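You operate a simulated robot arm through the tools that you are given. There is no shell and no other tool. Be economical: measure what you need, move in short steps, check, and stop when the job is done.

Carry out the task below with a simulated robot arm. There is one attempt and no reset: what you move stays moved.

Task
Put things in order on the top of the airing bench. At the end: the yellow rag is on the green coaster; the white enamel cup stands where the white paper ball stood; the cream tin (marked "Cream polish") stands where the white enamel cup stood; the white paper ball from the top of the airing bench is on the grey glasses case; whatever was shut is shut again. Leave all else as you found it, and nothing knocked over.

It is judged by the outcome, as a careful person would: the job done as asked, and still so three seconds after it is handed in. It fails if anything else is knocked over, pushed out of place, dropped, spilled or broken.

Robot
A 7-joint arm with a two-finger parallel gripper, fixed in place. Base frame: the origin is at the foot of the arm, x ahead of it, y to its left, z up; the work surface is at about z = 0. Units: m, rad, N and s.
With the tool pointing down near the work surface it reaches from about 0.24 to 0.62 m from the base axis. Its first joint turns from -1.152 to 1.152 rad. Payload 2.6 kg.
The tool frame sits at the grasp point between the pads (the TCP): z along the fingers, y along the line on which they close. The tips reach 0.03 m beyond it. Largest opening 0.094 m; finger width 0.028, thickness 0.01; the body of the gripper, 0.05 by 0.096 m, starts 0.055 m behind the TCP.
Orientation is that of the tool frame in the base frame, as a unit quaternion [x, y, z, w]. With the fingers straight down and closing along the base's y, the tool's x points along the base's -x, its y along +y and its z along -z.

Tools
- The arm moves only by the tool servo_tool. Its arguments are lists of equal length, an entry for each row: "dp": the shift along the tool's x, y, z in units of 25 mm (1.0 is 25 mm), a list of three; "angular": the turn, a rotation vector about the tool's x, y, z in units of 5 degrees (1.0 is 5 degrees), a list of three; "jaw": the gripper command, from -1 (fully open) to 1 (shut), values between in proportion. In form: {"dp": [[x, y, z], ...], "angular": [[wx, wy, wz], ...], "jaw": [jaw, ...]}. A call has 1 to 10 rows; each row shifts and turns the commanded pose from where the row before left it, along the tool's axes as they then stand. A call with a number of a shift or a turn outside -1 to 1 is refused whole. A row lasts 0.2 s, in which the tool goes at most 0.05 m and 0.15 rad; a call with a longer step from one row to the next is refused whole, and so is a gripper value outside its range. Where a pose cannot be reached the arm comes as near as it can. A force on the tool above 40 N (or 10 N above the force at the start of the call, whichever is more), or a blocked arm, ends the call early, and 0.2 s more pass. Each finger travels about 0.072 m/s and halts on what it meets, pressing with about 44 N; the grip force reading is that of the motor and also rises with nothing between the fingers. The clock runs only during rows and for 0.2 s after the last one: add rows that do not move to give the fingers time. It gives the time, the measured TCP pose, the force on the tool (base axes), the opening and the grip force at its end, in the units of the frame above (readings bear some noise).
- Cameras (640 x 400 px; columns grow to the right, rows downward): "scene" is fixed at [0.0228, 0.431, 0.5485]; the picture's right is [-0.85, -0.53, 0.00], its down [-0.38, 0.60, -0.70] and it looks along [0.37, -0.59, -0.71] (base axes); focal length 252 px, centre (320, 200). "wrist" rides on the gripper at [-0.037, 0, -0.058] in the tool frame; the picture's right is [0.00, -1.00, 0.00], its down [0.97, 0.00, -0.24] and it looks along [0.24, 0.00, 0.97] (tool axes); focal length 218 px, centre (320, 200).
- camera(camera): a new picture of that camera. The clock stands still meanwhile.
- measure_at(camera, pixels): for up to 12 pixels [column, row] of the newest picture of that camera ("zoom" is the newest enlarged one), the place [x, y, z] in the base frame of the surface seen there, good to about 0.002 m. The clock stands still meanwhile.
- enlarge(camera, box): a new picture of the part [left, top, right, bottom] of that camera's present view, enlarged. The clock stands still meanwhile.
- finish_job(): hands the job in; it is judged then, once.

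Work in short steps. Measure before you move; look again where a grasp or a placing could have gone wrong, and mend it. You have 80 turns and 38 pictures in all, those below and enlarged ones among them. Open the gripper and draw the arm clear of the work before you hand the job in, unless the task says otherwise; then end with one line.

The tools are called after ">>>" as a command line: name --argument value ..., lists and objects as JSON in quotes. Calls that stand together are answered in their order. servo_tool: Moves the arm, as the interface text tells. Its arguments: {"type":"object","properties":{"dp":{"type":"array"},"angular":{"type":"array"},"jaw":{"type":"array"}},"required":["dp","angular","jaw"]} The other tools are called the same way: camera (camera) takes a picture; measure_at (camera, pixels) gives the place of the surface under pixels of a picture; enlarge (camera, box) takes an enlarged picture of a part of a camera's view; finish_job () hands the job in.

At the start:

```text
time_s: 0.0
eef_pos: [0.3584, 0.047, 0.3128]
orientation: [0.0, 1.0, 0.0, 0.0]
contact_force: [-0.3, 0.3, -0.8]
grip_width: 0.094
gripper_force: 0.1
```

scene: 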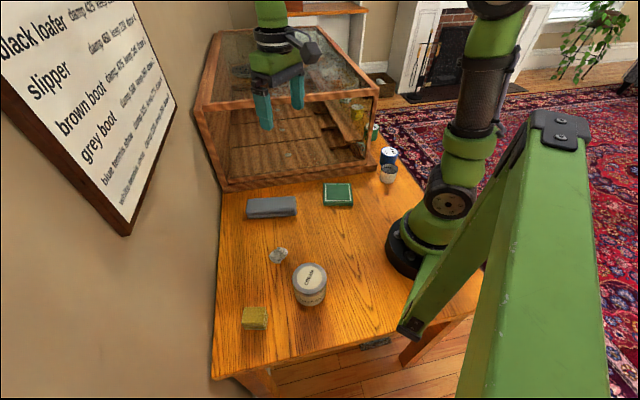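
wrist: 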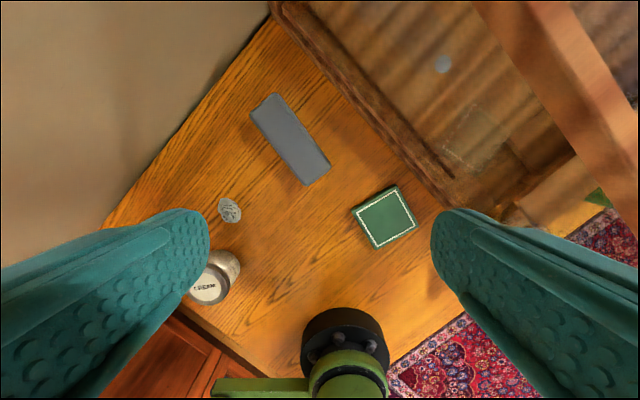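

The scene shows a grey case (271,207), green coaster (338,195), paper ball (278,255), tin (310,285), yellow rag (254,318), and items near (388,165) and inside the glass cabinet. I enlarge to identify the white cup.

>>> enlarge --camera "scene" --box '[330, 90, 430, 200]'

>>> enlarge --camera "scene" --box '[190, 20, 390, 200]'

>>> enlarge --camera "scene" --box '[210, 180, 370, 350]'

```text
3.64 times, centred on (380, 145) of scene
```

zoom: 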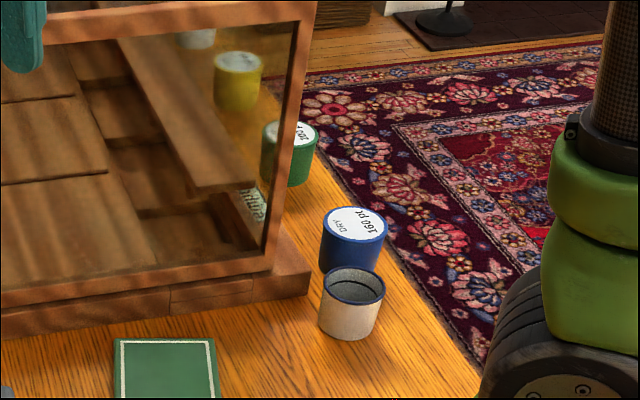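

```text
2.22 times, centred on (290, 110) of scene
```

zoom: 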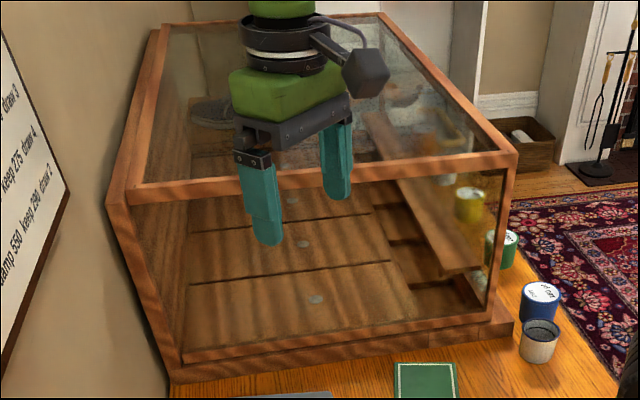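

```text
2.35 times, centred on (290, 265) of scene
```

zoom: 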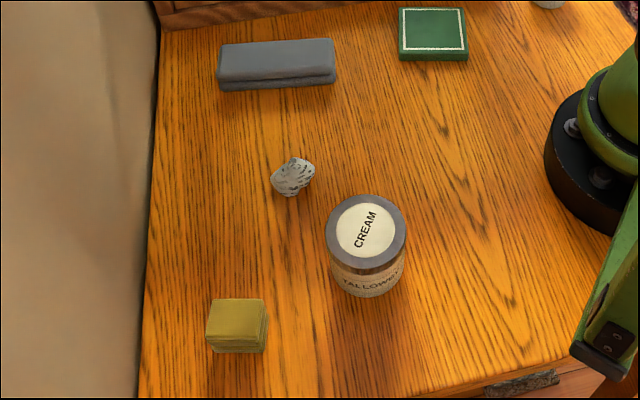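

The cup is at (388,172), open with a dark interior, beside the blue canister. I'll take a fresh scene picture and measure the objects.

>>> measure_at --camera "scene" --pixels '[[278, 255], [278, 250], [310, 274], [300, 268], [322, 274], [254, 312], [244, 309], [265, 309], [338, 190], [271, 202], [250, 203], [292, 200]]'

>>> measure_at --camera "scene" --pixels '[[389, 168], [380, 168], [397, 168], [388, 179], [388, 184], [388, 150], [388, 163], [325, 185], [351, 185], [353, 203], [325, 203], [300, 240]]'

>>> measure_at --camera "wrist" --pixels '[[229, 210], [218, 206], [240, 212], [230, 198], [229, 222], [252, 112], [277, 95], [328, 163], [306, 184], [385, 217], [208, 290], [443, 64]]'

>>> enlarge --camera "scene" --box '[365, 140, 415, 190]'

```text
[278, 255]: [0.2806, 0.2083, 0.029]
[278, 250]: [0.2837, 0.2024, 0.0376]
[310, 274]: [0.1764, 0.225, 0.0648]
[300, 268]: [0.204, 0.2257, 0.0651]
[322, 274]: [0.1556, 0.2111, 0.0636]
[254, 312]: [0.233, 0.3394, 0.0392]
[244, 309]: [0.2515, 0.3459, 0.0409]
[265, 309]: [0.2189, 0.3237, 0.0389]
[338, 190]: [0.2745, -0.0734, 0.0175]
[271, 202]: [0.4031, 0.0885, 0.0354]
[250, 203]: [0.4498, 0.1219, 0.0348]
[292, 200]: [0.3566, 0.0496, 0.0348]
```

```text
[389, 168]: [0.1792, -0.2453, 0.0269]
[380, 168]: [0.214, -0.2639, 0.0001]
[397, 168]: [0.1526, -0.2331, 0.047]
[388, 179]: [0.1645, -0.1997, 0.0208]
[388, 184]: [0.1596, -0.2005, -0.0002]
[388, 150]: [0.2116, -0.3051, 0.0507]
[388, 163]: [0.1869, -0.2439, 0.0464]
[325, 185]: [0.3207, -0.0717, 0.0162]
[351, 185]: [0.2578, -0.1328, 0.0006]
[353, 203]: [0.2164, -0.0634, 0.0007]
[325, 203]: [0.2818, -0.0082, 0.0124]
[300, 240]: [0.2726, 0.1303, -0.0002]
```

```text
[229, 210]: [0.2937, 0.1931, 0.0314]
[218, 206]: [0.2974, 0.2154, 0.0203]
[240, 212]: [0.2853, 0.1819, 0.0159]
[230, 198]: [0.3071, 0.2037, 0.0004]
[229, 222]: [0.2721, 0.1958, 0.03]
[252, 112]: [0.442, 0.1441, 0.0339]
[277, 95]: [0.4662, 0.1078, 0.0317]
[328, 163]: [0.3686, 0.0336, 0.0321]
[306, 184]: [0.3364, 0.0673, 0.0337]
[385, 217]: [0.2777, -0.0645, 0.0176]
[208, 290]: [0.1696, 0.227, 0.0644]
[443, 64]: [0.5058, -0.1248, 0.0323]
```

```text
8.00 times, centred on (390, 165) of scene
```

zoom: 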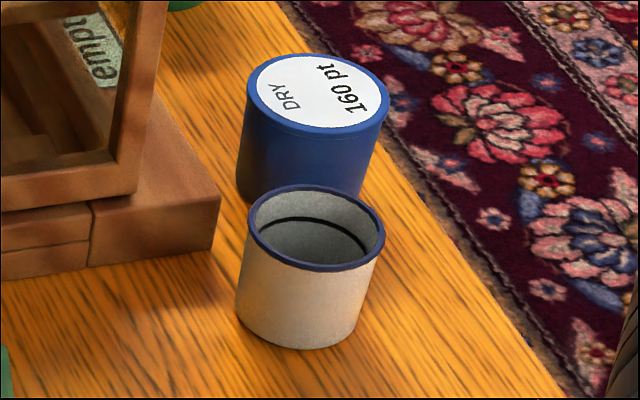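

I measure the cup rim and blue canister from the enlarged picture, since the cup's neighbours matter.

>>> measure_at --camera "zoom" --pixels '[[252, 235], [382, 232], [313, 267], [315, 188], [320, 240], [300, 344], [250, 80], [385, 112], [320, 134], [320, 95], [310, 57], [215, 195]]'

>>> enlarge --camera "scene" --box '[230, 230, 340, 340]'

```text
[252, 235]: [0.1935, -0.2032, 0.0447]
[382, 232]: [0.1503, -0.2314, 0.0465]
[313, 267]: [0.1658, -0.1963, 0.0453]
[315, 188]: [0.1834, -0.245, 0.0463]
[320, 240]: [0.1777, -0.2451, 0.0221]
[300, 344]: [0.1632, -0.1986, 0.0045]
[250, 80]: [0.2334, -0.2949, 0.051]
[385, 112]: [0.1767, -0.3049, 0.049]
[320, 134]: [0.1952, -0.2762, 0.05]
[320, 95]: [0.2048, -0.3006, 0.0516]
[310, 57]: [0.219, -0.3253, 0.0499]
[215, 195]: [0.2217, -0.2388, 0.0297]
```

```text
3.64 times, centred on (285, 285) of scene
```

zoom: 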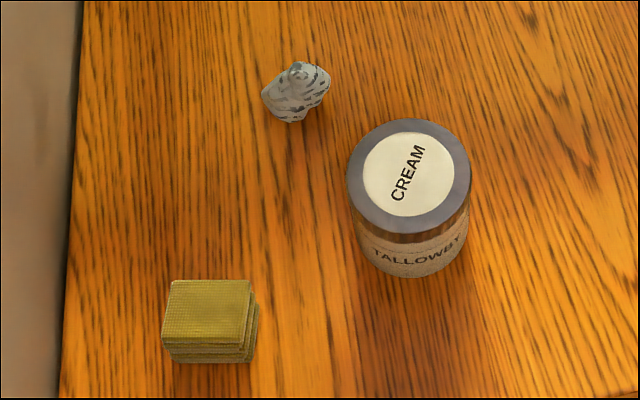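

Centre of the cup ≈ (0.173,-0.2205), canister ≈ (0.206,-0.301). Now I measure rag corners, tin rim and ball edges in the zoom, and the cabinet frame and wall in the scene.

>>> measure_at --camera "zoom" --pixels '[[173, 284], [246, 283], [243, 335], [166, 332], [350, 175], [468, 175], [408, 232], [408, 122], [266, 97], [327, 80], [296, 66], [292, 118]]'

>>> measure_at --camera "scene" --pixels '[[372, 92], [366, 150], [205, 104], [222, 183], [362, 168], [340, 174], [230, 188], [214, 300], [190, 250], [180, 150]]'

```text
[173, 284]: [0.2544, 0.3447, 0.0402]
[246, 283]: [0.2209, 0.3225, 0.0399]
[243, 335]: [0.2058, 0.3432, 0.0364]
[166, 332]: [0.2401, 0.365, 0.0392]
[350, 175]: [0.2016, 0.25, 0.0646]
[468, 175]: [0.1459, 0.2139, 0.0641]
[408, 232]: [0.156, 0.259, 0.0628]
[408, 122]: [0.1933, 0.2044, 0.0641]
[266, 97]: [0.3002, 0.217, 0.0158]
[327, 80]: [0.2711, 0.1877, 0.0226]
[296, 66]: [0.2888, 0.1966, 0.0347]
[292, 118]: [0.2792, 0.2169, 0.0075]
```

```text
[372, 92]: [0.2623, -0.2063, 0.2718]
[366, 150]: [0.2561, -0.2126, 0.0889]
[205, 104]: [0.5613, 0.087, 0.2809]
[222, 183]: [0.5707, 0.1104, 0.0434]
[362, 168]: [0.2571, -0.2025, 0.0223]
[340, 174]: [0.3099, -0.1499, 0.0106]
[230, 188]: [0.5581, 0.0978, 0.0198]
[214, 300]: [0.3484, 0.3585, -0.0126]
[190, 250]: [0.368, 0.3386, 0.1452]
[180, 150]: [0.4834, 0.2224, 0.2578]
```

Ball ≈ (0.2865,0.202), height ~0.036; tin centre (0.174,0.232) radius 0.033; rag ≈ (0.229,0.344). Ball goes first: I move above it, turning the tool toward its natural azimuth.

>>> servo_tool --dp '[[0.41, 0.886, 0.5], [0.41, 0.886, 0.5], [0.41, 0.886, 0.5], [0.41, 0.886, 0.5], [0.41, 0.886, 0.5], [0.41, 0.886, 0.5], [0.41, 0.886, 0.5], [0, 0, 0.8], [0, 0, 0.8], [0, 0, 0.8]]' --angular '[[0, 0, 0], [0, 0, 0], [0, 0, 0], [0, 0, 0], [0, 0, 0], [0, 0, 0], [0, 0, 0], [0, 0, -1], [0, 0, -1], [0, 0, -1]]' --jaw '[-1, -1, -1, -1, -1, -1, -1, -1, -1, -1]'

>>> camera --camera "wrist"

```text
time_s: 2.2
eef_pos: [0.2868, 0.2016, 0.1647]
orientation: [-0.131, 0.991, 0.001, -0.001]
contact_force: [0.0, 0.3, 0.0]
grip_width: 0.094
gripper_force: 0.0
```

```text
30 pictures are left
```

wrist: 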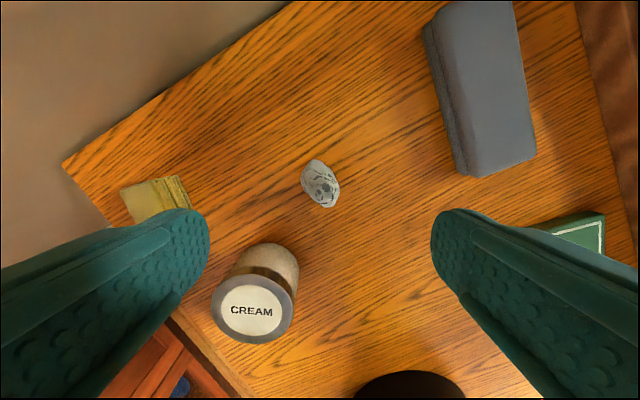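

The ball is centred at (321,185); I measure its edges and the case corners.

>>> measure_at --camera "wrist" --pixels '[[321, 185], [304, 177], [338, 190], [315, 161], [328, 206], [480, 90], [470, 176], [535, 158], [425, 30], [500, 40], [450, 40]]'

>>> enlarge --camera "wrist" --box '[280, 140, 360, 230]'

```text
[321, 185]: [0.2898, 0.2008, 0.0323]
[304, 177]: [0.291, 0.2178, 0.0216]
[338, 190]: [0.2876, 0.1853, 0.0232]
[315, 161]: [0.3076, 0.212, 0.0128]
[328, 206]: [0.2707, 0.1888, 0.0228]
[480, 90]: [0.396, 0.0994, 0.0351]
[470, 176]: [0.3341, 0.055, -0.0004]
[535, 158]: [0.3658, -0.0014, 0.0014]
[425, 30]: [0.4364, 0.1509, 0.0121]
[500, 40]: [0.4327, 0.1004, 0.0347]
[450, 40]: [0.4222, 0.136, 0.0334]
```

```text
4.44 times, centred on (320, 185) of wrist
```

zoom: 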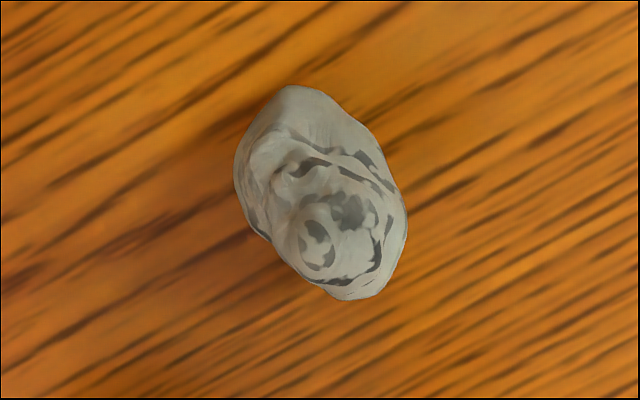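

The ball's long axis lies at ~32°, so I turn to close across it (122°), shift slightly and descend to z≈0.037.

>>> servo_tool --dp '[[-0.08, -0.04, 0.9], [0, 0, 0.9], [0, 0, 0.9], [0, 0, 0.4], [0, 0, 0.8], [0, 0, 0.6], [0, 0, 0.6]]' --angular '[[0, 0, -1], [0, 0, -1], [0, 0, -1], [0, 0, -0.4], [0, 0, 0], [0, 0, 0], [0, 0, 0]]' --jaw '[-1, -1, -1, -1, -1, -1, -1]'

>>> camera --camera "wrist"

```text
time_s: 3.8
eef_pos: [0.2894, 0.2024, 0.0388]
orientation: [-0.275, 0.961, 0.0, 0.0]
contact_force: [-0.5, -0.3, -0.5]
grip_width: 0.0937
gripper_force: 0.1
```

```text
28 pictures are left
```

wrist: 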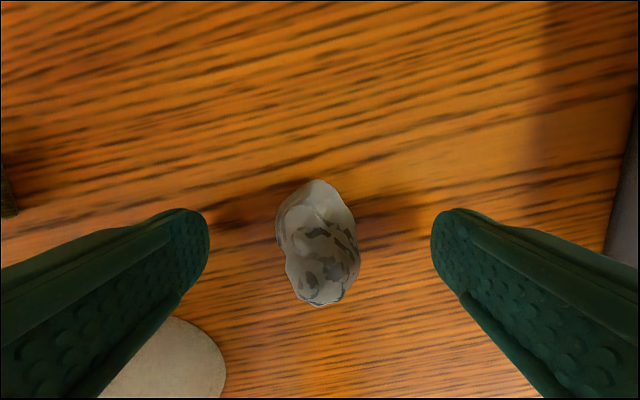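

The ball sits centred between the fingers (320,243). I close and check.

>>> servo_tool --dp '[[0, 0, 0.08], [0, 0, 0], [0, 0, 0], [0, 0, 0], [0, 0, 0]]' --angular '[[0, 0, 0], [0, 0, 0], [0, 0, 0], [0, 0, 0], [0, 0, 0]]' --jaw '[0, 1, 1, 1, 1]'

```text
time_s: 5.0
eef_pos: [0.2896, 0.2008, 0.0355]
orientation: [-0.275, 0.961, 0.0, 0.0]
contact_force: [-0.2, -0.3, -0.5]
grip_width: 0.0302
gripper_force: 44.3
```

Gripped at 0.030 m. Lift 70 mm and carry above the case centre (0.403,0.088).

>>> servo_tool --dp '[[0, 0, -0.9], [0, 0, -0.9], [0, 0, -0.9], [-0.208, -0.89, 0], [-0.208, -0.89, 0], [-0.208, -0.89, 0], [-0.208, -0.89, 0], [-0.208, -0.89, 0], [-0.208, -0.89, 0], [-0.208, -0.89, 0]]' --angular '[[0, 0, 0], [0, 0, 0], [0, 0, 0], [0, 0, 0], [0, 0, 0], [0, 0, 0], [0, 0, 0], [0, 0, 0], [0, 0, 0], [0, 0, 0]]' --jaw '[1, 1, 1, 1, 1, 1, 1, 1, 1, 1]'

>>> camera --camera "wrist"

```text
time_s: 7.2
eef_pos: [0.402, 0.0873, 0.1032]
orientation: [-0.276, 0.961, 0.0, 0.0]
contact_force: [0.1, 0.4, -0.9]
grip_width: 0.0308
gripper_force: 44.2
```

```text
27 pictures are left
```

wrist: 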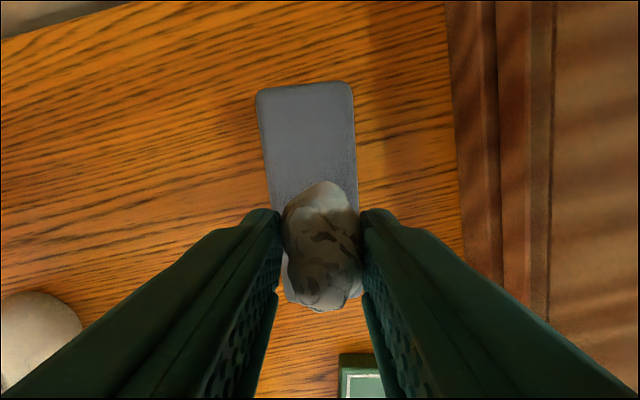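

Ball is above the case. I measure the visible case edges to confirm lateral centring before lowering.

>>> measure_at --camera "wrist" --pixels '[[270, 180], [354, 180], [260, 95], [348, 90], [310, 140], [287, 275], [292, 300], [450, 180]]'

```text
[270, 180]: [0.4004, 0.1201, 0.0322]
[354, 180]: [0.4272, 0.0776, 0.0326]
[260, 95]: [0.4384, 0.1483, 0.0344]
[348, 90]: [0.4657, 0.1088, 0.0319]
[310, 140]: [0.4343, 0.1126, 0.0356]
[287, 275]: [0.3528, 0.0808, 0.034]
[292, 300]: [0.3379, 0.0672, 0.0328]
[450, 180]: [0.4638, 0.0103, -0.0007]
```

Off-centre by ~2 mm; correct with +0.1 in tool y, lower to z≈0.0715 and open gradually.

>>> servo_tool --dp '[[0, 0.1, 0.5], [0, 0, 0.5], [0, 0, 0.25], [0, 0, 0], [0, 0, 0], [0, 0, 0], [0, 0, 0]]' --angular '[[0, 0, 0], [0, 0, 0], [0, 0, 0], [0, 0, 0], [0, 0, 0], [0, 0, 0], [0, 0, 0]]' --jaw '[1, 1, 1, 1, 0.3, 0.1, -0.2]'

>>> camera --camera "wrist"

```text
time_s: 8.8
eef_pos: [0.4003, 0.0903, 0.0708]
orientation: [-0.275, 0.961, -0.001, 0.0]
contact_force: [0.5, -0.1, -0.6]
grip_width: 0.0562
gripper_force: 0.2
```

```text
26 pictures are left
```

wrist: 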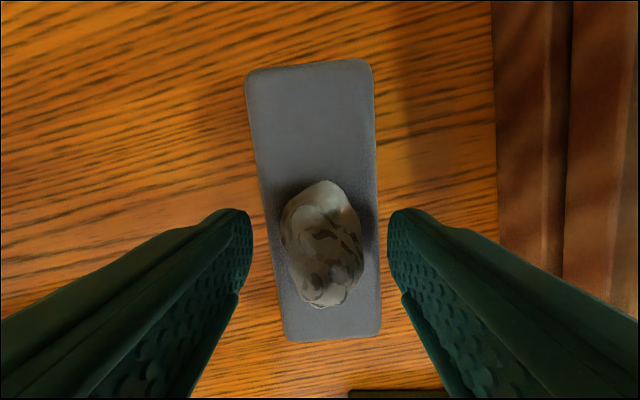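

The ball rests on the case. I rise and retreat to a waypoint near (0.28,-0.04).

>>> servo_tool --dp '[[0, 0, -0.9], [0, 0, -1], [0, 0, -1], [0.974, -0.268, -0.3], [0.974, -0.268, -0.3], [0.974, -0.268, -0.3], [0.974, -0.268, 0], [0.974, -0.268, 0], [0.974, -0.268, 0], [0.974, -0.268, 0]]' --angular '[[0, 0, 0], [0, 0, 0], [0, 0, 0], [0, 0, 1], [0, 0, 0], [0, 0, 0], [0, 0, 0], [0, 0, 0], [0, 0, 0], [0, 0, 0]]' --jaw '[-0.2, -0.2, -0.3, -0.5, -1, -1, -1, -1, -1, -1]'

```text
time_s: 11.0
eef_pos: [0.2718, -0.0281, 0.1669]
orientation: [-0.233, 0.972, 0.0, 0.0]
contact_force: [0.1, 0.4, -0.7]
grip_width: 0.0939
gripper_force: 0.1
```

I turn the tool toward the cup azimuth and move halfway, keeping clear of the tall cabinet.

>>> servo_tool --dp '[[0, 0, 0], [0, 0, 0], [0, 0, 0], [0, 0, 0], [0, 0, 0], [0.422, -0.755, 0], [0.355, -0.789, 0], [0.285, -0.817, 0], [0.212, -0.838, 0], [0.138, -0.854, 0]]' --angular '[[0, 0, 1], [0, 0, 1], [0, 0, 1], [0, 0, 1], [0, 0, 1], [0, 0, 1], [0, 0, 1], [0, 0, 1], [0, 0, 1], [0, 0, 1]]' --jaw '[-1, -1, -1, -1, -1, -1, -1, -1, -1, -1]'

>>> servo_tool --dp '[[0, 0, 0], [0, 0, 0], [0, 0, 0], [0, 0, 0], [0, 0, 0], [-0.307, -0.809, 0], [-0.307, -0.809, 0], [-0.307, -0.809, 0], [-0.307, -0.809, 0]]' --angular '[[0, 0, 1], [0, 0, 1], [0, 0, 1], [0, 0, 1], [0, 0, 1], [0, 0, 0], [0, 0, 0], [0, 0, 0], [0, 0, 0]]' --jaw '[-1, -1, -1, -1, -1, -1, -1, -1, -1]'

>>> camera --camera "wrist"

```text
time_s: 13.2
eef_pos: [0.2244, -0.1241, 0.1677]
orientation: [0.201, 0.98, 0.0, -0.001]
contact_force: [0.1, -0.5, 0.8]
grip_width: 0.094
gripper_force: 0.1
```

```text
time_s: 15.2
eef_pos: [0.1839, -0.202, 0.1686]
orientation: [0.405, 0.914, -0.001, -0.001]
contact_force: [0.2, 0.1, 0.4]
grip_width: 0.0939
gripper_force: 0.1
```

```text
25 pictures are left
```

wrist: 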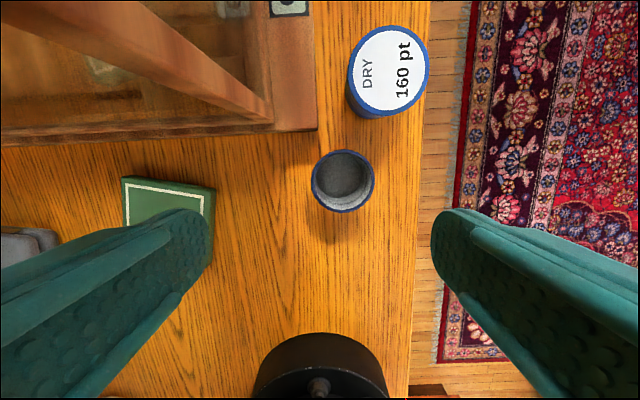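

The cup is visible at (343,181), empty, with the canister at (388,70). I measure rim points and coaster corners.

>>> measure_at --camera "wrist" --pixels '[[313, 182], [374, 182], [343, 151], [343, 211], [343, 181], [388, 70], [374, 116], [350, 70], [318, 128], [165, 205], [416, 200]]'

>>> enlarge --camera "wrist" --box '[300, 130, 400, 230]'

```text
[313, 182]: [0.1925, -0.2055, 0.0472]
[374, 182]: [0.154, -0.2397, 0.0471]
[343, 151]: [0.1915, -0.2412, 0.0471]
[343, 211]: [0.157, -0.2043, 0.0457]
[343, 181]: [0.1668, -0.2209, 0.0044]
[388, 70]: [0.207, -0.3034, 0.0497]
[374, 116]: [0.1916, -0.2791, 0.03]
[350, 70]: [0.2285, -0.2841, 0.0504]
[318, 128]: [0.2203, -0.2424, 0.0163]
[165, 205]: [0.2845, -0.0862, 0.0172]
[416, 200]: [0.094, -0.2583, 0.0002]
```

```text
4.00 times, centred on (350, 180) of wrist
```

zoom: 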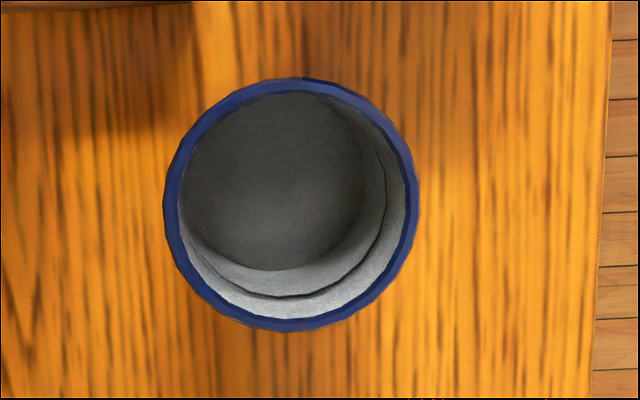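

Cup centre (0.174,-0.2225). I align above it and descend to z≈0.037 around it.

>>> servo_tool --dp '[[-0.336, -0.85, 0], [0, 0, 0.9], [0, 0, 0.9], [0, 0, 0.9], [0, 0, 0.9], [0, 0, 0.8], [0, 0, 0.5], [0, 0, 0.36]]' --angular '[[0, 0, 0], [0, 0, 0], [0, 0, 0], [0, 0, 0], [0, 0, 0], [0, 0, 0], [0, 0, 0], [0, 0, 0]]' --jaw '[-1, -1, -1, -1, -1, -1, -1, -1]'

>>> camera --camera "wrist"

```text
time_s: 17.0
eef_pos: [0.1738, -0.2229, 0.0348]
orientation: [0.407, 0.913, -0.001, 0.0]
contact_force: [0.2, -0.2, 0.0]
grip_width: 0.0938
gripper_force: 0.0
```

```text
23 pictures are left
```

wrist: 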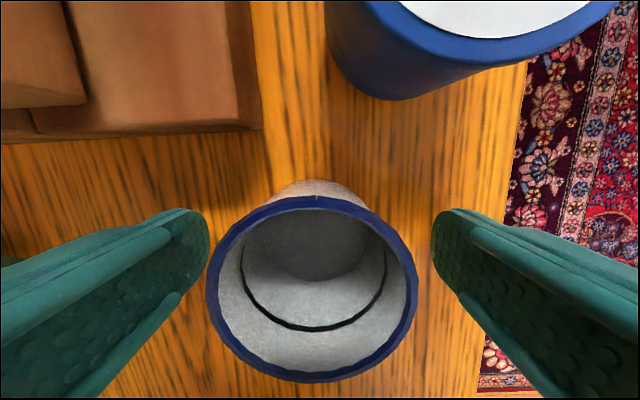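

Cup is between the fingers and nearly centred. Closing.

>>> servo_tool --dp '[[0, 0.06, 0], [0, 0, 0], [0, 0, 0], [0, 0, 0], [0, 0, 0]]' --angular '[[0, 0, 0], [0, 0, 0], [0, 0, 0], [0, 0, 0], [0, 0, 0]]' --jaw '[-0.5, 0, 1, 1, 1]'

```text
time_s: 18.2
eef_pos: [0.1753, -0.2237, 0.035]
orientation: [0.407, 0.914, 0.0, 0.001]
contact_force: [-0.5, -0.2, 0.2]
grip_width: 0.0497
gripper_force: 44.4
```

Gripped at 0.0497 m. Lift straight up then back off from the cabinet along the way I came.

>>> servo_tool --dp '[[0, 0, -0.6], [0, 0, -1], [0, 0, -1], [0, 0, -1], [0, 0, -0.6], [0.307, 0.809, 0], [0.307, 0.809, 0], [0.307, 0.809, 0], [0.307, 0.809, 0], [0.307, 0.809, 0]]' --angular '[[0, 0, 0], [0, 0, 0], [0, 0, 0], [0, 0, 0], [0, 0, 0], [0, 0, 0], [0, 0, 0], [0, 0, 0], [0, 0, 0], [0, 0, 0]]' --jaw '[1, 1, 1, 1, 1, 1, 1, 1, 1, 1]'

>>> servo_tool --dp '[[0.307, 0.809, 0], [0.236, 0.832, 0], [0.162, 0.85, 0], [0.087, 0.861, 0], [0.012, 0.865, 0], [0.31, 0.877, 0], [0.233, 0.9, 0], [0.153, 0.917, 0], [0.073, 0.927, 0], [-0.008, 0.93, 0]]' --angular '[[0, 0, -1], [0, 0, -1], [0, 0, -1], [0, 0, -1], [0, 0, -1], [0, 0, -1], [0, 0, -1], [0, 0, -1], [0, 0, -1], [0, 0, -1]]' --jaw '[1, 1, 1, 1, 1, 1, 1, 1, 1, 1]'

>>> servo_tool --dp '[[-0.089, 0.926, 0], [-0.169, 0.914, 0], [-0.249, 0.896, 0], [-0.326, 0.871, 0], [-0.4, 0.839, 0]]' --angular '[[0, 0, -1], [0, 0, -1], [0, 0, -1], [0, 0, -1], [0, 0, -1]]' --jaw '[1, 1, 1, 1, 1]'

>>> camera --camera "scene"

```text
time_s: 20.4
eef_pos: [0.2248, -0.1241, 0.1403]
orientation: [0.407, 0.914, 0.0, 0.0]
contact_force: [0.9, 0.4, -1.1]
grip_width: 0.05
gripper_force: 44.7
```

```text
time_s: 22.6
eef_pos: [0.2787, 0.0866, 0.1405]
orientation: [-0.018, 1.0, 0.0, 0.0]
contact_force: [-0.4, -0.3, -0.5]
grip_width: 0.0499
gripper_force: 43.7
```

```text
time_s: 23.8
eef_pos: [0.286, 0.2029, 0.1416]
orientation: [-0.235, 0.972, 0.001, 0.001]
contact_force: [0.3, -1.3, 0.1]
grip_width: 0.0496
gripper_force: 44.1
```

```text
22 pictures are left
```

scene: 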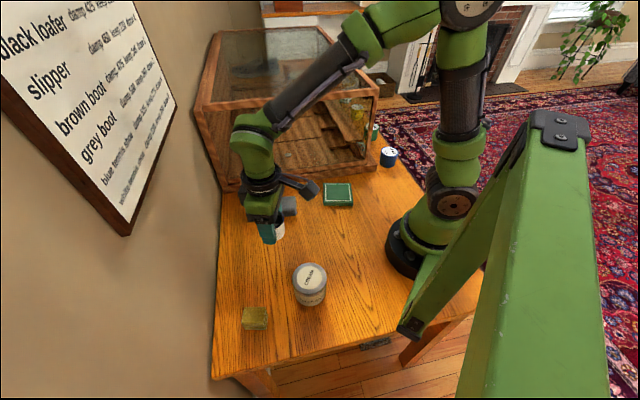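

Cup is held above the ball's old place. Small correction, lower to z≈0.0355 and release.

>>> servo_tool --dp '[[-0.05, -0.12, 0.9], [0, 0, 0.9], [0, 0, 0.9], [0, 0, 0.8], [0, 0, 0.4], [0, 0, 0.3], [0, 0, 0]]' --angular '[[0, 0, 0], [0, 0, 0], [0, 0, 0], [0, 0, 0], [0, 0, 0], [0, 0, 0], [0, 0, 0]]' --jaw '[1, 1, 1, 1, 1, 1, 1]'

```text
time_s: 25.4
eef_pos: [0.2886, 0.2006, 0.035]
orientation: [-0.233, 0.972, 0.0, -0.001]
contact_force: [0.0, 0.4, -0.8]
grip_width: 0.0497
gripper_force: 44.0
```

At grasp height; I open and rise straight up.

>>> servo_tool --dp '[[0, 0, 0], [0, 0, 0], [0, 0, 0], [0, 0, 0], [0, 0, -0.6], [0, 0, -1], [0, 0, -1], [0, 0, -1], [0, 0, -0.6]]' --angular '[[0, 0, 0], [0, 0, 0], [0, 0, 0], [0, 0, 0], [0, 0, 0], [0, 0, 0], [0, 0, 0], [0, 0, 0], [0, 0, 0]]' --jaw '[-0.2, -0.5, -0.8, -0.8, -0.8, -0.8, -1, -1, -1]'

>>> camera --camera "wrist"

```text
time_s: 27.4
eef_pos: [0.2877, 0.2001, 0.1417]
orientation: [-0.233, 0.972, 0.001, -0.001]
contact_force: [-0.9, 0.9, 0.4]
grip_width: 0.0939
gripper_force: 0.1
```

```text
21 pictures are left
```

wrist: 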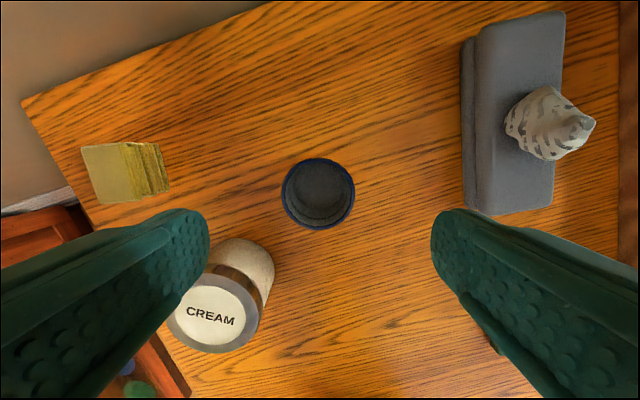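

Cup stands in place (318,194). Next the tin: move above (0.174,0.232) and turn toward 137°.

>>> servo_tool --dp '[[0.868, 0.8, 0], [0.868, 0.8, 0], [0.868, 0.8, 0], [0.868, 0.8, 0], [0, 0, 0], [0, 0, 0], [0, 0, 0], [0, 0, 0]]' --angular '[[0, 0, 0], [0, 0, 0], [0, 0, 0], [0, 0, 0], [0, 0, -1], [0, 0, -1], [0, 0, -1], [0, 0, -1]]' --jaw '[-1, -1, -1, -1, -1, -1, -1, -1]'

>>> camera --camera "wrist"

```text
time_s: 29.2
eef_pos: [0.1746, 0.2326, 0.1403]
orientation: [-0.399, 0.917, 0.0, 0.0]
contact_force: [0.6, -0.9, -0.8]
grip_width: 0.0941
gripper_force: 0.1
```

```text
20 pictures are left
```

wrist: 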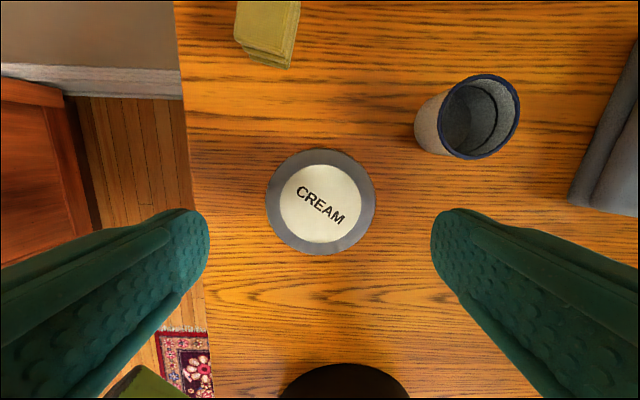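

Tin lid at (320,202); verify its centre by edge points, and check the cup too.

>>> measure_at --camera "wrist" --pixels '[[269, 202], [373, 202], [320, 151], [320, 251], [320, 202], [441, 120], [517, 115], [478, 76], [480, 157], [270, 25], [185, 190]]'

```text
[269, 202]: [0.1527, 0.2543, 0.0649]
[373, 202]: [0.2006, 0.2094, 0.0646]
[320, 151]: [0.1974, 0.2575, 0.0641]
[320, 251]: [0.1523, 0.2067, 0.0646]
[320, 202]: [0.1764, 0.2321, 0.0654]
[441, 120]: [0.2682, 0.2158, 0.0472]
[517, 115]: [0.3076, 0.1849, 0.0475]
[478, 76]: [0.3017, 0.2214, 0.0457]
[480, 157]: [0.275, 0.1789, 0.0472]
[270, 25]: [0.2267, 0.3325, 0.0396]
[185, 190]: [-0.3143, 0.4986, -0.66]
```

Tin centre (0.176,0.232), radius 0.033; cup centre (0.288,0.200) is right. Descend around the tin and close.

>>> servo_tool --dp '[[0, -0.05, 0.9], [0, 0, 0.9], [0, 0, 0.9], [0, 0, 0.8], [0, 0, 0.6], [0, 0, 0], [0, 0, 0], [0, 0, 0], [0, 0, 0]]' --angular '[[0, 0, 0], [0, 0, 0], [0, 0, 0], [0, 0, 0], [0, 0, 0], [0, 0, 0], [0, 0, 0], [0, 0, 0], [0, 0, 0]]' --jaw '[-1, -1, -1, -1, -1, -0.6, 0.2, 1, 1]'

```text
time_s: 31.2
eef_pos: [0.1766, 0.2311, 0.0367]
orientation: [-0.399, 0.917, -0.001, 0.0]
contact_force: [-0.4, -0.2, -1.3]
grip_width: 0.0714
gripper_force: 43.9
```

Gripped at 0.071 m. Lift and look to confirm the whole tin comes along.

>>> servo_tool --dp '[[0, 0, -0.4], [0, 0, -0.8], [0, 0, -0.8], [0, 0, -0.8], [0, 0, -0.8], [0, 0, -0.6]]' --angular '[[0, 0, 0], [0, 0, 0], [0, 0, 0], [0, 0, 0], [0, 0, 0], [0, 0, 0]]' --jaw '[1, 1, 1, 1, 1, 1]'

>>> camera --camera "scene"

```text
time_s: 32.6
eef_pos: [0.176, 0.2306, 0.1427]
orientation: [-0.398, 0.917, 0.0, 0.0]
contact_force: [-0.2, 0.6, -1.7]
grip_width: 0.0713
gripper_force: 43.8
```

```text
19 pictures are left
```

scene: 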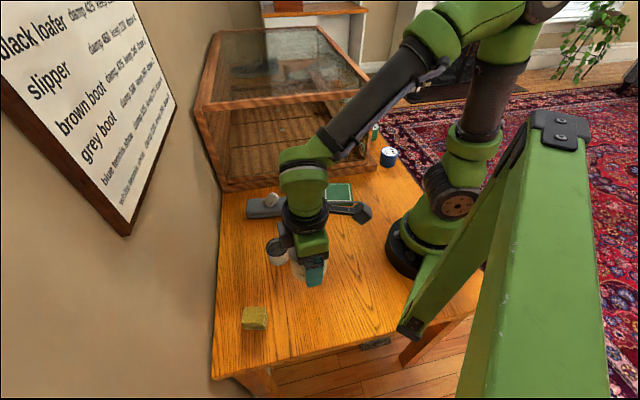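

The tin is fully lifted. I carry it along an arc around the base at z≈0.14, then by the same chord that cleared the cabinet.

>>> servo_tool --dp '[[-0.005, -0.972, 0], [-0.005, -0.972, 0], [-0.005, -0.972, 0], [-0.005, -0.972, 0], [-0.005, -0.972, 0], [-0.005, -0.972, 0], [-0.005, -0.972, 0], [-0.005, -0.972, 0], [-0.005, -0.972, 0], [-0.005, -0.972, 0]]' --angular '[[0, 0, 1], [0, 0, 1], [0, 0, 1], [0, 0, 1], [0, 0, 1], [0, 0, 1], [0, 0, 1], [0, 0, 1], [0, 0, 1], [0, 0, 1]]' --jaw '[1, 1, 1, 1, 1, 1, 1, 1, 1, 1]'

>>> servo_tool --dp '[[-0.005, -0.972, 0], [-0.005, -0.972, 0], [0.218, -0.837, 0], [0.144, -0.853, 0], [0.069, -0.862, 0], [-0.006, -0.865, 0], [-0.081, -0.861, 0], [0, 0, 0], [0, 0, 0]]' --angular '[[0, 0, 1], [0, 0, 1], [0, 0, 1], [0, 0, 1], [0, 0, 1], [0, 0, 1], [0, 0, 1], [0, 0, 1], [0, 0, 1]]' --jaw '[1, 1, 1, 1, 1, 1, 1, 1, 1]'

```text
time_s: 34.8
eef_pos: [0.2764, 0.0149, 0.1442]
orientation: [0.026, 1.0, 0.001, 0.001]
contact_force: [0.5, -0.3, -1.0]
grip_width: 0.0716
gripper_force: 43.8
```

```text
time_s: 36.8
eef_pos: [0.2208, -0.1258, 0.1424]
orientation: [0.407, 0.913, 0.0, 0.0]
contact_force: [-0.1, 0.0, -1.5]
grip_width: 0.0711
gripper_force: 43.6
```

On track at (0.221,-0.126). Finish the approach to above the cup's old place.

>>> servo_tool --dp '[[-0.324, -0.796, 0], [-0.324, -0.796, 0], [-0.324, -0.796, 0], [-0.324, -0.796, 0], [-0.324, -0.796, 0], [0, 0, 1], [0, 0, 1]]' --angular '[[0, 0, 0], [0, 0, 0], [0, 0, 0], [0, 0, 0], [0, 0, 0], [0, 0, 0], [0, 0, 0]]' --jaw '[1, 1, 1, 1, 1, 1, 1]'

>>> camera --camera "wrist"

```text
time_s: 38.4
eef_pos: [0.1725, -0.223, 0.0929]
orientation: [0.406, 0.914, 0.0, 0.0]
contact_force: [-0.8, -0.4, -1.7]
grip_width: 0.071
gripper_force: 44.0
```

```text
18 pictures are left
```

wrist: 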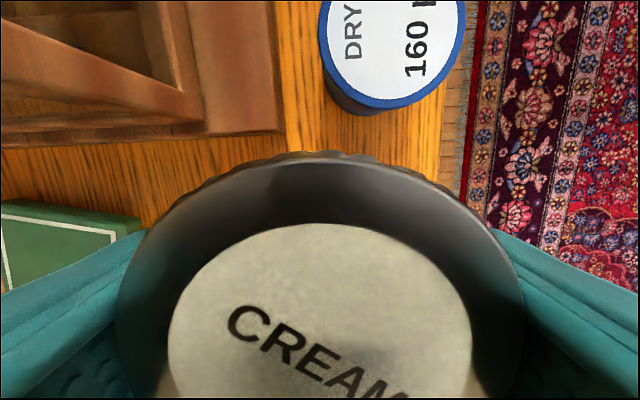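

Clear of the canister and plinth. Lower to z≈0.037, slowly at the end.

>>> servo_tool --dp '[[0, 0.06, 0.8], [0, 0, 0.7], [0, 0, 0.4], [0, 0, 0.3], [0, 0, 0]]' --angular '[[0, 0, 0], [0, 0, 0], [0, 0, 0], [0, 0, 0], [0, 0, 0]]' --jaw '[1, 1, 1, 1, 1]'

```text
time_s: 39.6
eef_pos: [0.1739, -0.221, 0.04]
orientation: [0.407, 0.913, 0.0, 0.001]
contact_force: [-0.5, -0.3, -1.8]
grip_width: 0.0713
gripper_force: 43.7
```

Commanded height equals the grasp height; a touch lower, then open.

>>> servo_tool --dp '[[0, 0, 0.04], [0, 0, 0], [0, 0, 0], [0, 0, 0], [0, 0, 0]]' --angular '[[0, 0, 0], [0, 0, 0], [0, 0, 0], [0, 0, 0], [0, 0, 0]]' --jaw '[1, 1, -0.6, -0.9, -1]'

>>> servo_tool --dp '[[0, 0, -0.6], [0, 0, -1], [0, 0, -1], [0, 0, -1], [0, 0, -0.8]]' --angular '[[0, 0, 0], [0, 0, 0], [0, 0, 0], [0, 0, 0], [0, 0, 0]]' --jaw '[-1, -1, -1, -1, -1]'

>>> camera --camera "wrist"

```text
time_s: 40.8
eef_pos: [0.175, -0.2221, 0.0375]
orientation: [0.407, 0.914, 0.0, 0.0]
contact_force: [0.4, 0.7, 0.4]
grip_width: 0.094
gripper_force: 0.1
```

```text
time_s: 42.0
eef_pos: [0.174, -0.2214, 0.1486]
orientation: [0.407, 0.914, 0.0, 0.0]
contact_force: [0.2, 0.4, -0.7]
grip_width: 0.094
gripper_force: 0.0
```

```text
17 pictures are left
```

wrist: 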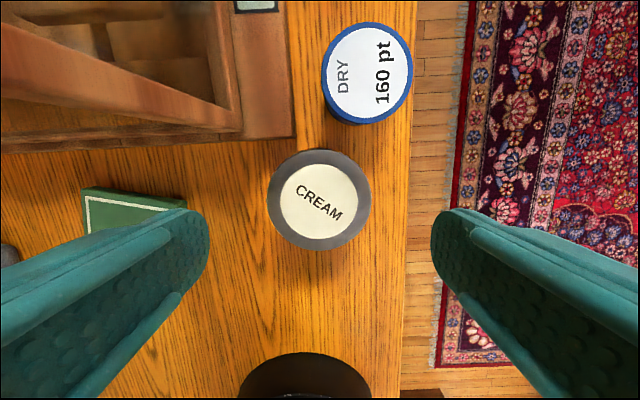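

Tin stands upright at (320,200), clear of the canister and plinth. I go back along the same path and on toward the rag.

>>> servo_tool --dp '[[0.307, 0.809, 0], [0.307, 0.809, 0], [0.307, 0.809, 0], [0.307, 0.809, 0], [0.307, 0.809, 0]]' --angular '[[0, 0, 0], [0, 0, 0], [0, 0, 0], [0, 0, 0], [0, 0, 0]]' --jaw '[-1, -1, -1, -1, -1]'

>>> servo_tool --dp '[[0.307, 0.809, 0], [0.236, 0.832, 0], [0.162, 0.85, 0], [0.087, 0.861, 0], [0.012, 0.865, 0], [0.31, 0.877, 0], [0.233, 0.9, 0], [0.153, 0.917, 0], [0.073, 0.927, 0], [-0.008, 0.93, 0]]' --angular '[[0, 0, -1], [0, 0, -1], [0, 0, -1], [0, 0, -1], [0, 0, -1], [0, 0, -1], [0, 0, -1], [0, 0, -1], [0, 0, -1], [0, 0, -1]]' --jaw '[-1, -1, -1, -1, -1, -1, -1, -1, -1, -1]'

>>> servo_tool --dp '[[0.149, 0.941, 0], [0.066, 0.951, 0], [-0.017, 0.953, 0], [-0.1, 0.948, 0], [-0.182, 0.935, 0], [-0.263, 0.916, 0], [-0.342, 0.89, 0], [-0.342, 0.89, 0], [-0.342, 0.89, 0], [-0.342, 0.89, 0]]' --angular '[[0, 0, -1], [0, 0, -1], [0, 0, -1], [0, 0, -1], [0, 0, -1], [0, 0, -1], [0, 0, 0], [0, 0, 0], [0, 0, 0], [0, 0, 0]]' --jaw '[-1, -1, -1, -1, -1, -1, -1, -1, -1, -1]'

>>> camera --camera "wrist"

```text
time_s: 43.2
eef_pos: [0.2239, -0.1254, 0.146]
orientation: [0.406, 0.914, 0.0, -0.001]
contact_force: [0.6, -1.1, -0.2]
grip_width: 0.094
gripper_force: 0.0
```

```text
time_s: 45.4
eef_pos: [0.2815, 0.0863, 0.1459]
orientation: [-0.018, 1.0, 0.0, 0.0]
contact_force: [-0.1, 0.3, -0.8]
grip_width: 0.0944
gripper_force: 0.1
```

```text
time_s: 47.6
eef_pos: [0.237, 0.3203, 0.1477]
orientation: [-0.275, 0.961, 0.001, 0.001]
contact_force: [-0.3, 0.9, -0.7]
grip_width: 0.0938
gripper_force: 0.1
```

```text
16 pictures are left
```

wrist: 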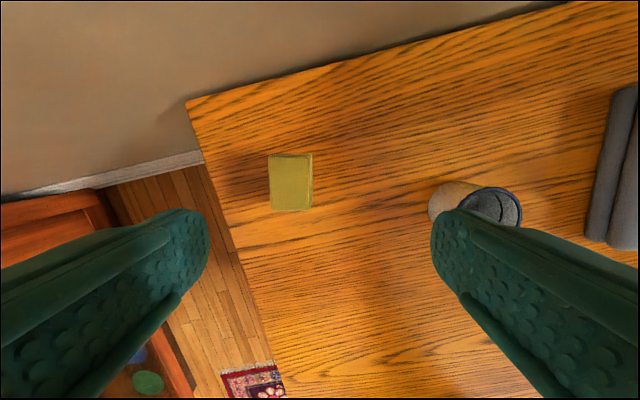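

The rag is at (290,183), nearly square to the jaws. I measure its corners and zoom in.

>>> measure_at --camera "wrist" --pixels '[[271, 158], [306, 158], [309, 207], [274, 210], [290, 184], [312, 156], [312, 205], [215, 195], [350, 62]]'

>>> enlarge --camera "wrist" --box '[245, 140, 335, 230]'

```text
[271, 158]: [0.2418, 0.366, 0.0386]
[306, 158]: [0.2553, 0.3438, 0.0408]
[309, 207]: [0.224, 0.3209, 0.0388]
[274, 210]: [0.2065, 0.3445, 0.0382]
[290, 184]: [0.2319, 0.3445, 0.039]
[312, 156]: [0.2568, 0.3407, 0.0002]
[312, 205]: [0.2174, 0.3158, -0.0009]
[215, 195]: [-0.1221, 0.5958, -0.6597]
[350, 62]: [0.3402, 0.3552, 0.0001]
```

```text
4.44 times, centred on (290, 185) of wrist
```

zoom: 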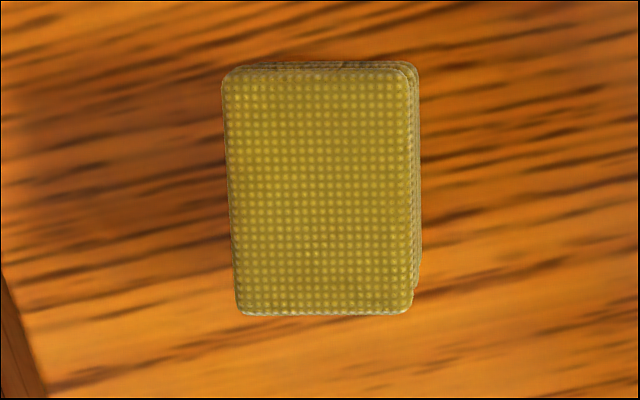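

Rag centre (0.232,0.344), ~0.029 wide along the jaws. Align, descend and close.

>>> servo_tool --dp '[[-0.325, 0.905, 0], [0, 0, 0.9], [0, 0, 0.9], [0, 0, 0.9], [0, 0, 0.9], [0, 0, 0.5], [0, 0, 0.38]]' --angular '[[0, 0, 0], [0, 0, 0], [0, 0, 0], [0, 0, 0], [0, 0, 0], [0, 0, 0], [0, 0, 0]]' --jaw '[-1, -1, -1, -1, -1, -1, -1]'

>>> servo_tool --dp '[[0, 0, 0], [0, 0, 0], [0, 0, 0], [0, 0, 0], [0, 0, 0]]' --angular '[[0, 0, 0], [0, 0, 0], [0, 0, 0], [0, 0, 0], [0, 0, 0]]' --jaw '[-0.4, 0, 0.3, 1, 1]'

>>> camera --camera "wrist"

```text
time_s: 49.2
eef_pos: [0.2305, 0.3422, 0.0334]
orientation: [-0.277, 0.961, 0.0, 0.0]
contact_force: [-0.1, 0.6, -0.1]
grip_width: 0.094
gripper_force: 0.0
```

```text
time_s: 50.4
eef_pos: [0.2298, 0.3423, 0.0351]
orientation: [-0.275, 0.961, 0.0, -0.001]
contact_force: [-0.1, 0.3, -0.1]
grip_width: 0.0372
gripper_force: 44.5
```

```text
14 pictures are left
```

wrist: 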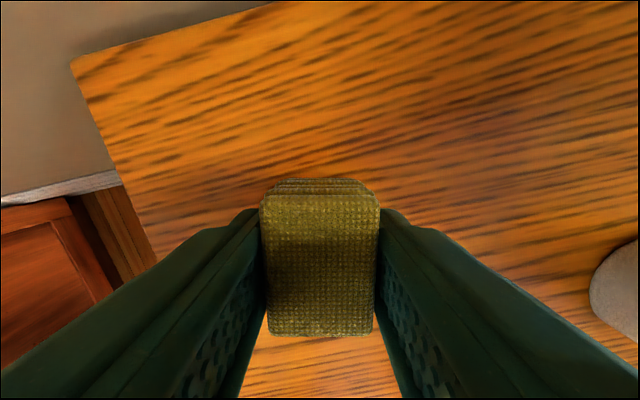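

Rag firmly gripped. Lift 105 mm and carry toward the coaster with orientation kept.

>>> servo_tool --dp '[[0, 0, -0.6], [0, 0, -1], [0, 0, -1], [0, 0, -1], [0, 0, -0.6], [0.469, -0.994, 0], [0.469, -0.994, 0], [0.469, -0.994, 0], [0.469, -0.994, 0], [0.469, -0.994, 0]]' --angular '[[0, 0, 0], [0, 0, 0], [0, 0, 0], [0, 0, 0], [0, 0, 0], [0, 0, 0], [0, 0, 0], [0, 0, 0], [0, 0, 0], [0, 0, 0]]' --jaw '[1, 1, 1, 1, 1, 1, 1, 1, 1, 1]'

>>> servo_tool --dp '[[0.469, -0.994, 0], [0.469, -0.994, 0], [0.469, -0.994, 0], [0.469, -0.994, 0], [0.469, -0.994, 0], [0.469, -0.994, 0], [0.469, -0.994, 0], [0.469, -0.994, 0], [0.469, -0.994, 0]]' --angular '[[0, 0, 0], [0, 0, 0], [0, 0, 0], [0, 0, 0], [0, 0, 0], [0, 0, 0], [0, 0, 0], [0, 0, 0], [0, 0, 0]]' --jaw '[1, 1, 1, 1, 1, 1, 1, 1, 1]'

>>> camera --camera "wrist"

>>> camera --camera "scene"

```text
time_s: 52.6
eef_pos: [0.2487, 0.2077, 0.1397]
orientation: [-0.276, 0.961, 0.0, 0.0]
contact_force: [-0.3, -1.4, 0.2]
grip_width: 0.037
gripper_force: 44.1
```

```text
time_s: 54.6
eef_pos: [0.2763, -0.0374, 0.1393]
orientation: [-0.276, 0.961, -0.001, 0.0]
contact_force: [0.7, -0.1, -0.7]
grip_width: 0.0374
gripper_force: 44.5
```

```text
13 pictures are left
```

wrist: 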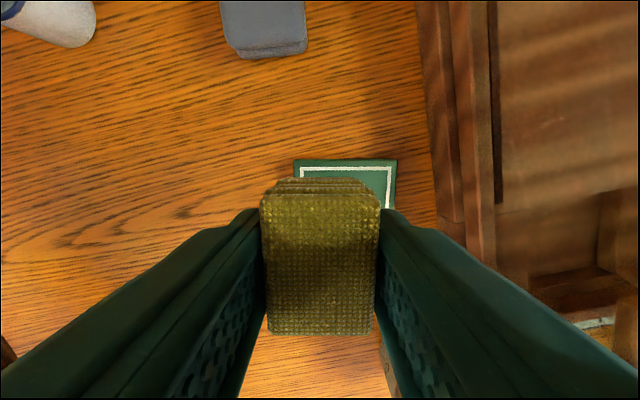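

```text
12 pictures are left
```

scene: 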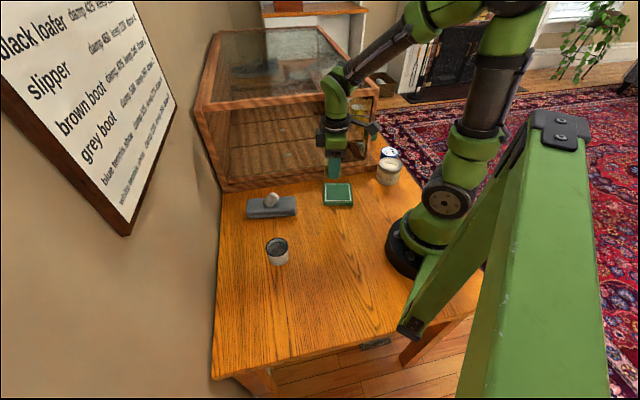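

The coaster is parallel to the jaws. I measure its corners for the exact centre.

>>> measure_at --camera "wrist" --pixels '[[297, 162], [393, 162], [345, 168], [392, 200], [445, 180]]'

>>> measure_at --camera "scene" --pixels '[[326, 186], [348, 186], [351, 201], [326, 202], [338, 194]]'

```text
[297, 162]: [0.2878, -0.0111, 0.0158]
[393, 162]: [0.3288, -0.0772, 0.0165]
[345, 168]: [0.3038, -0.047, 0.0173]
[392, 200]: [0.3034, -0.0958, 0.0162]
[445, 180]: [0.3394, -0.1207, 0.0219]
```

```text
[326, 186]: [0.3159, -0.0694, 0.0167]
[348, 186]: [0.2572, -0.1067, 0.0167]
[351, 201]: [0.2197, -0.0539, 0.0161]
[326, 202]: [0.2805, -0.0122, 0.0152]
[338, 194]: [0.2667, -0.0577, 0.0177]
```

Coaster centre ≈ (0.272,-0.063), top 0.017. Align and lower so that the rag just rests on it.

>>> servo_tool --dp '[[0.69, -0.78, 0], [0, 0, 0.9], [0, 0, 0.9], [0, 0, 0.8], [0, 0, 0.5], [0, 0, 0.36], [0, 0, 0]]' --angular '[[0, 0, 0], [0, 0, 0], [0, 0, 0], [0, 0, 0], [0, 0, 0], [0, 0, 0], [0, 0, 0]]' --jaw '[1, 1, 1, 1, 1, 1, 1]'

>>> camera --camera "wrist"

>>> enlarge --camera "scene" --box '[290, 130, 390, 220]'

```text
time_s: 56.2
eef_pos: [0.2721, -0.0635, 0.0528]
orientation: [-0.275, 0.961, 0.0, 0.0]
contact_force: [-1.1, -0.1, -0.7]
grip_width: 0.0372
gripper_force: 44.1
```

```text
11 pictures are left
```

wrist: 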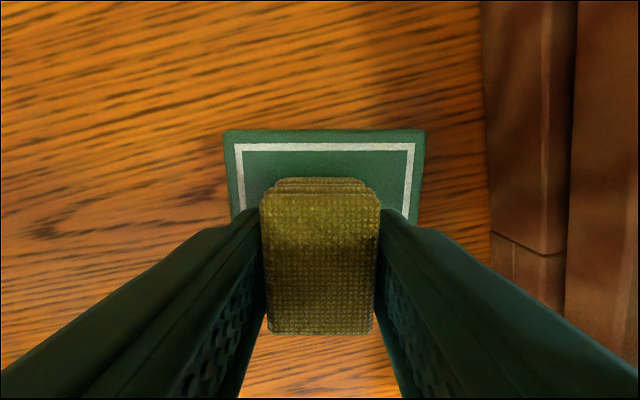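

```text
4.44 times, centred on (340, 175) of scene
```

zoom: 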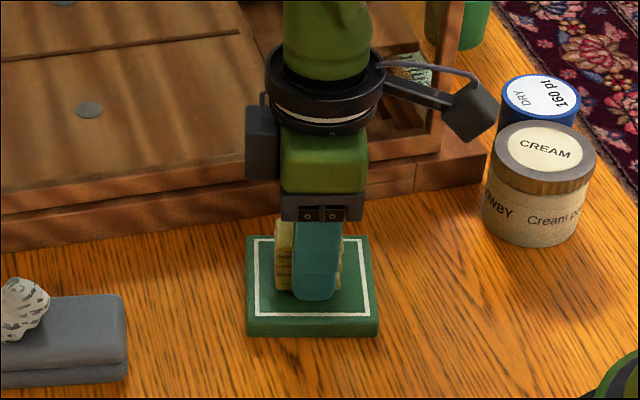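

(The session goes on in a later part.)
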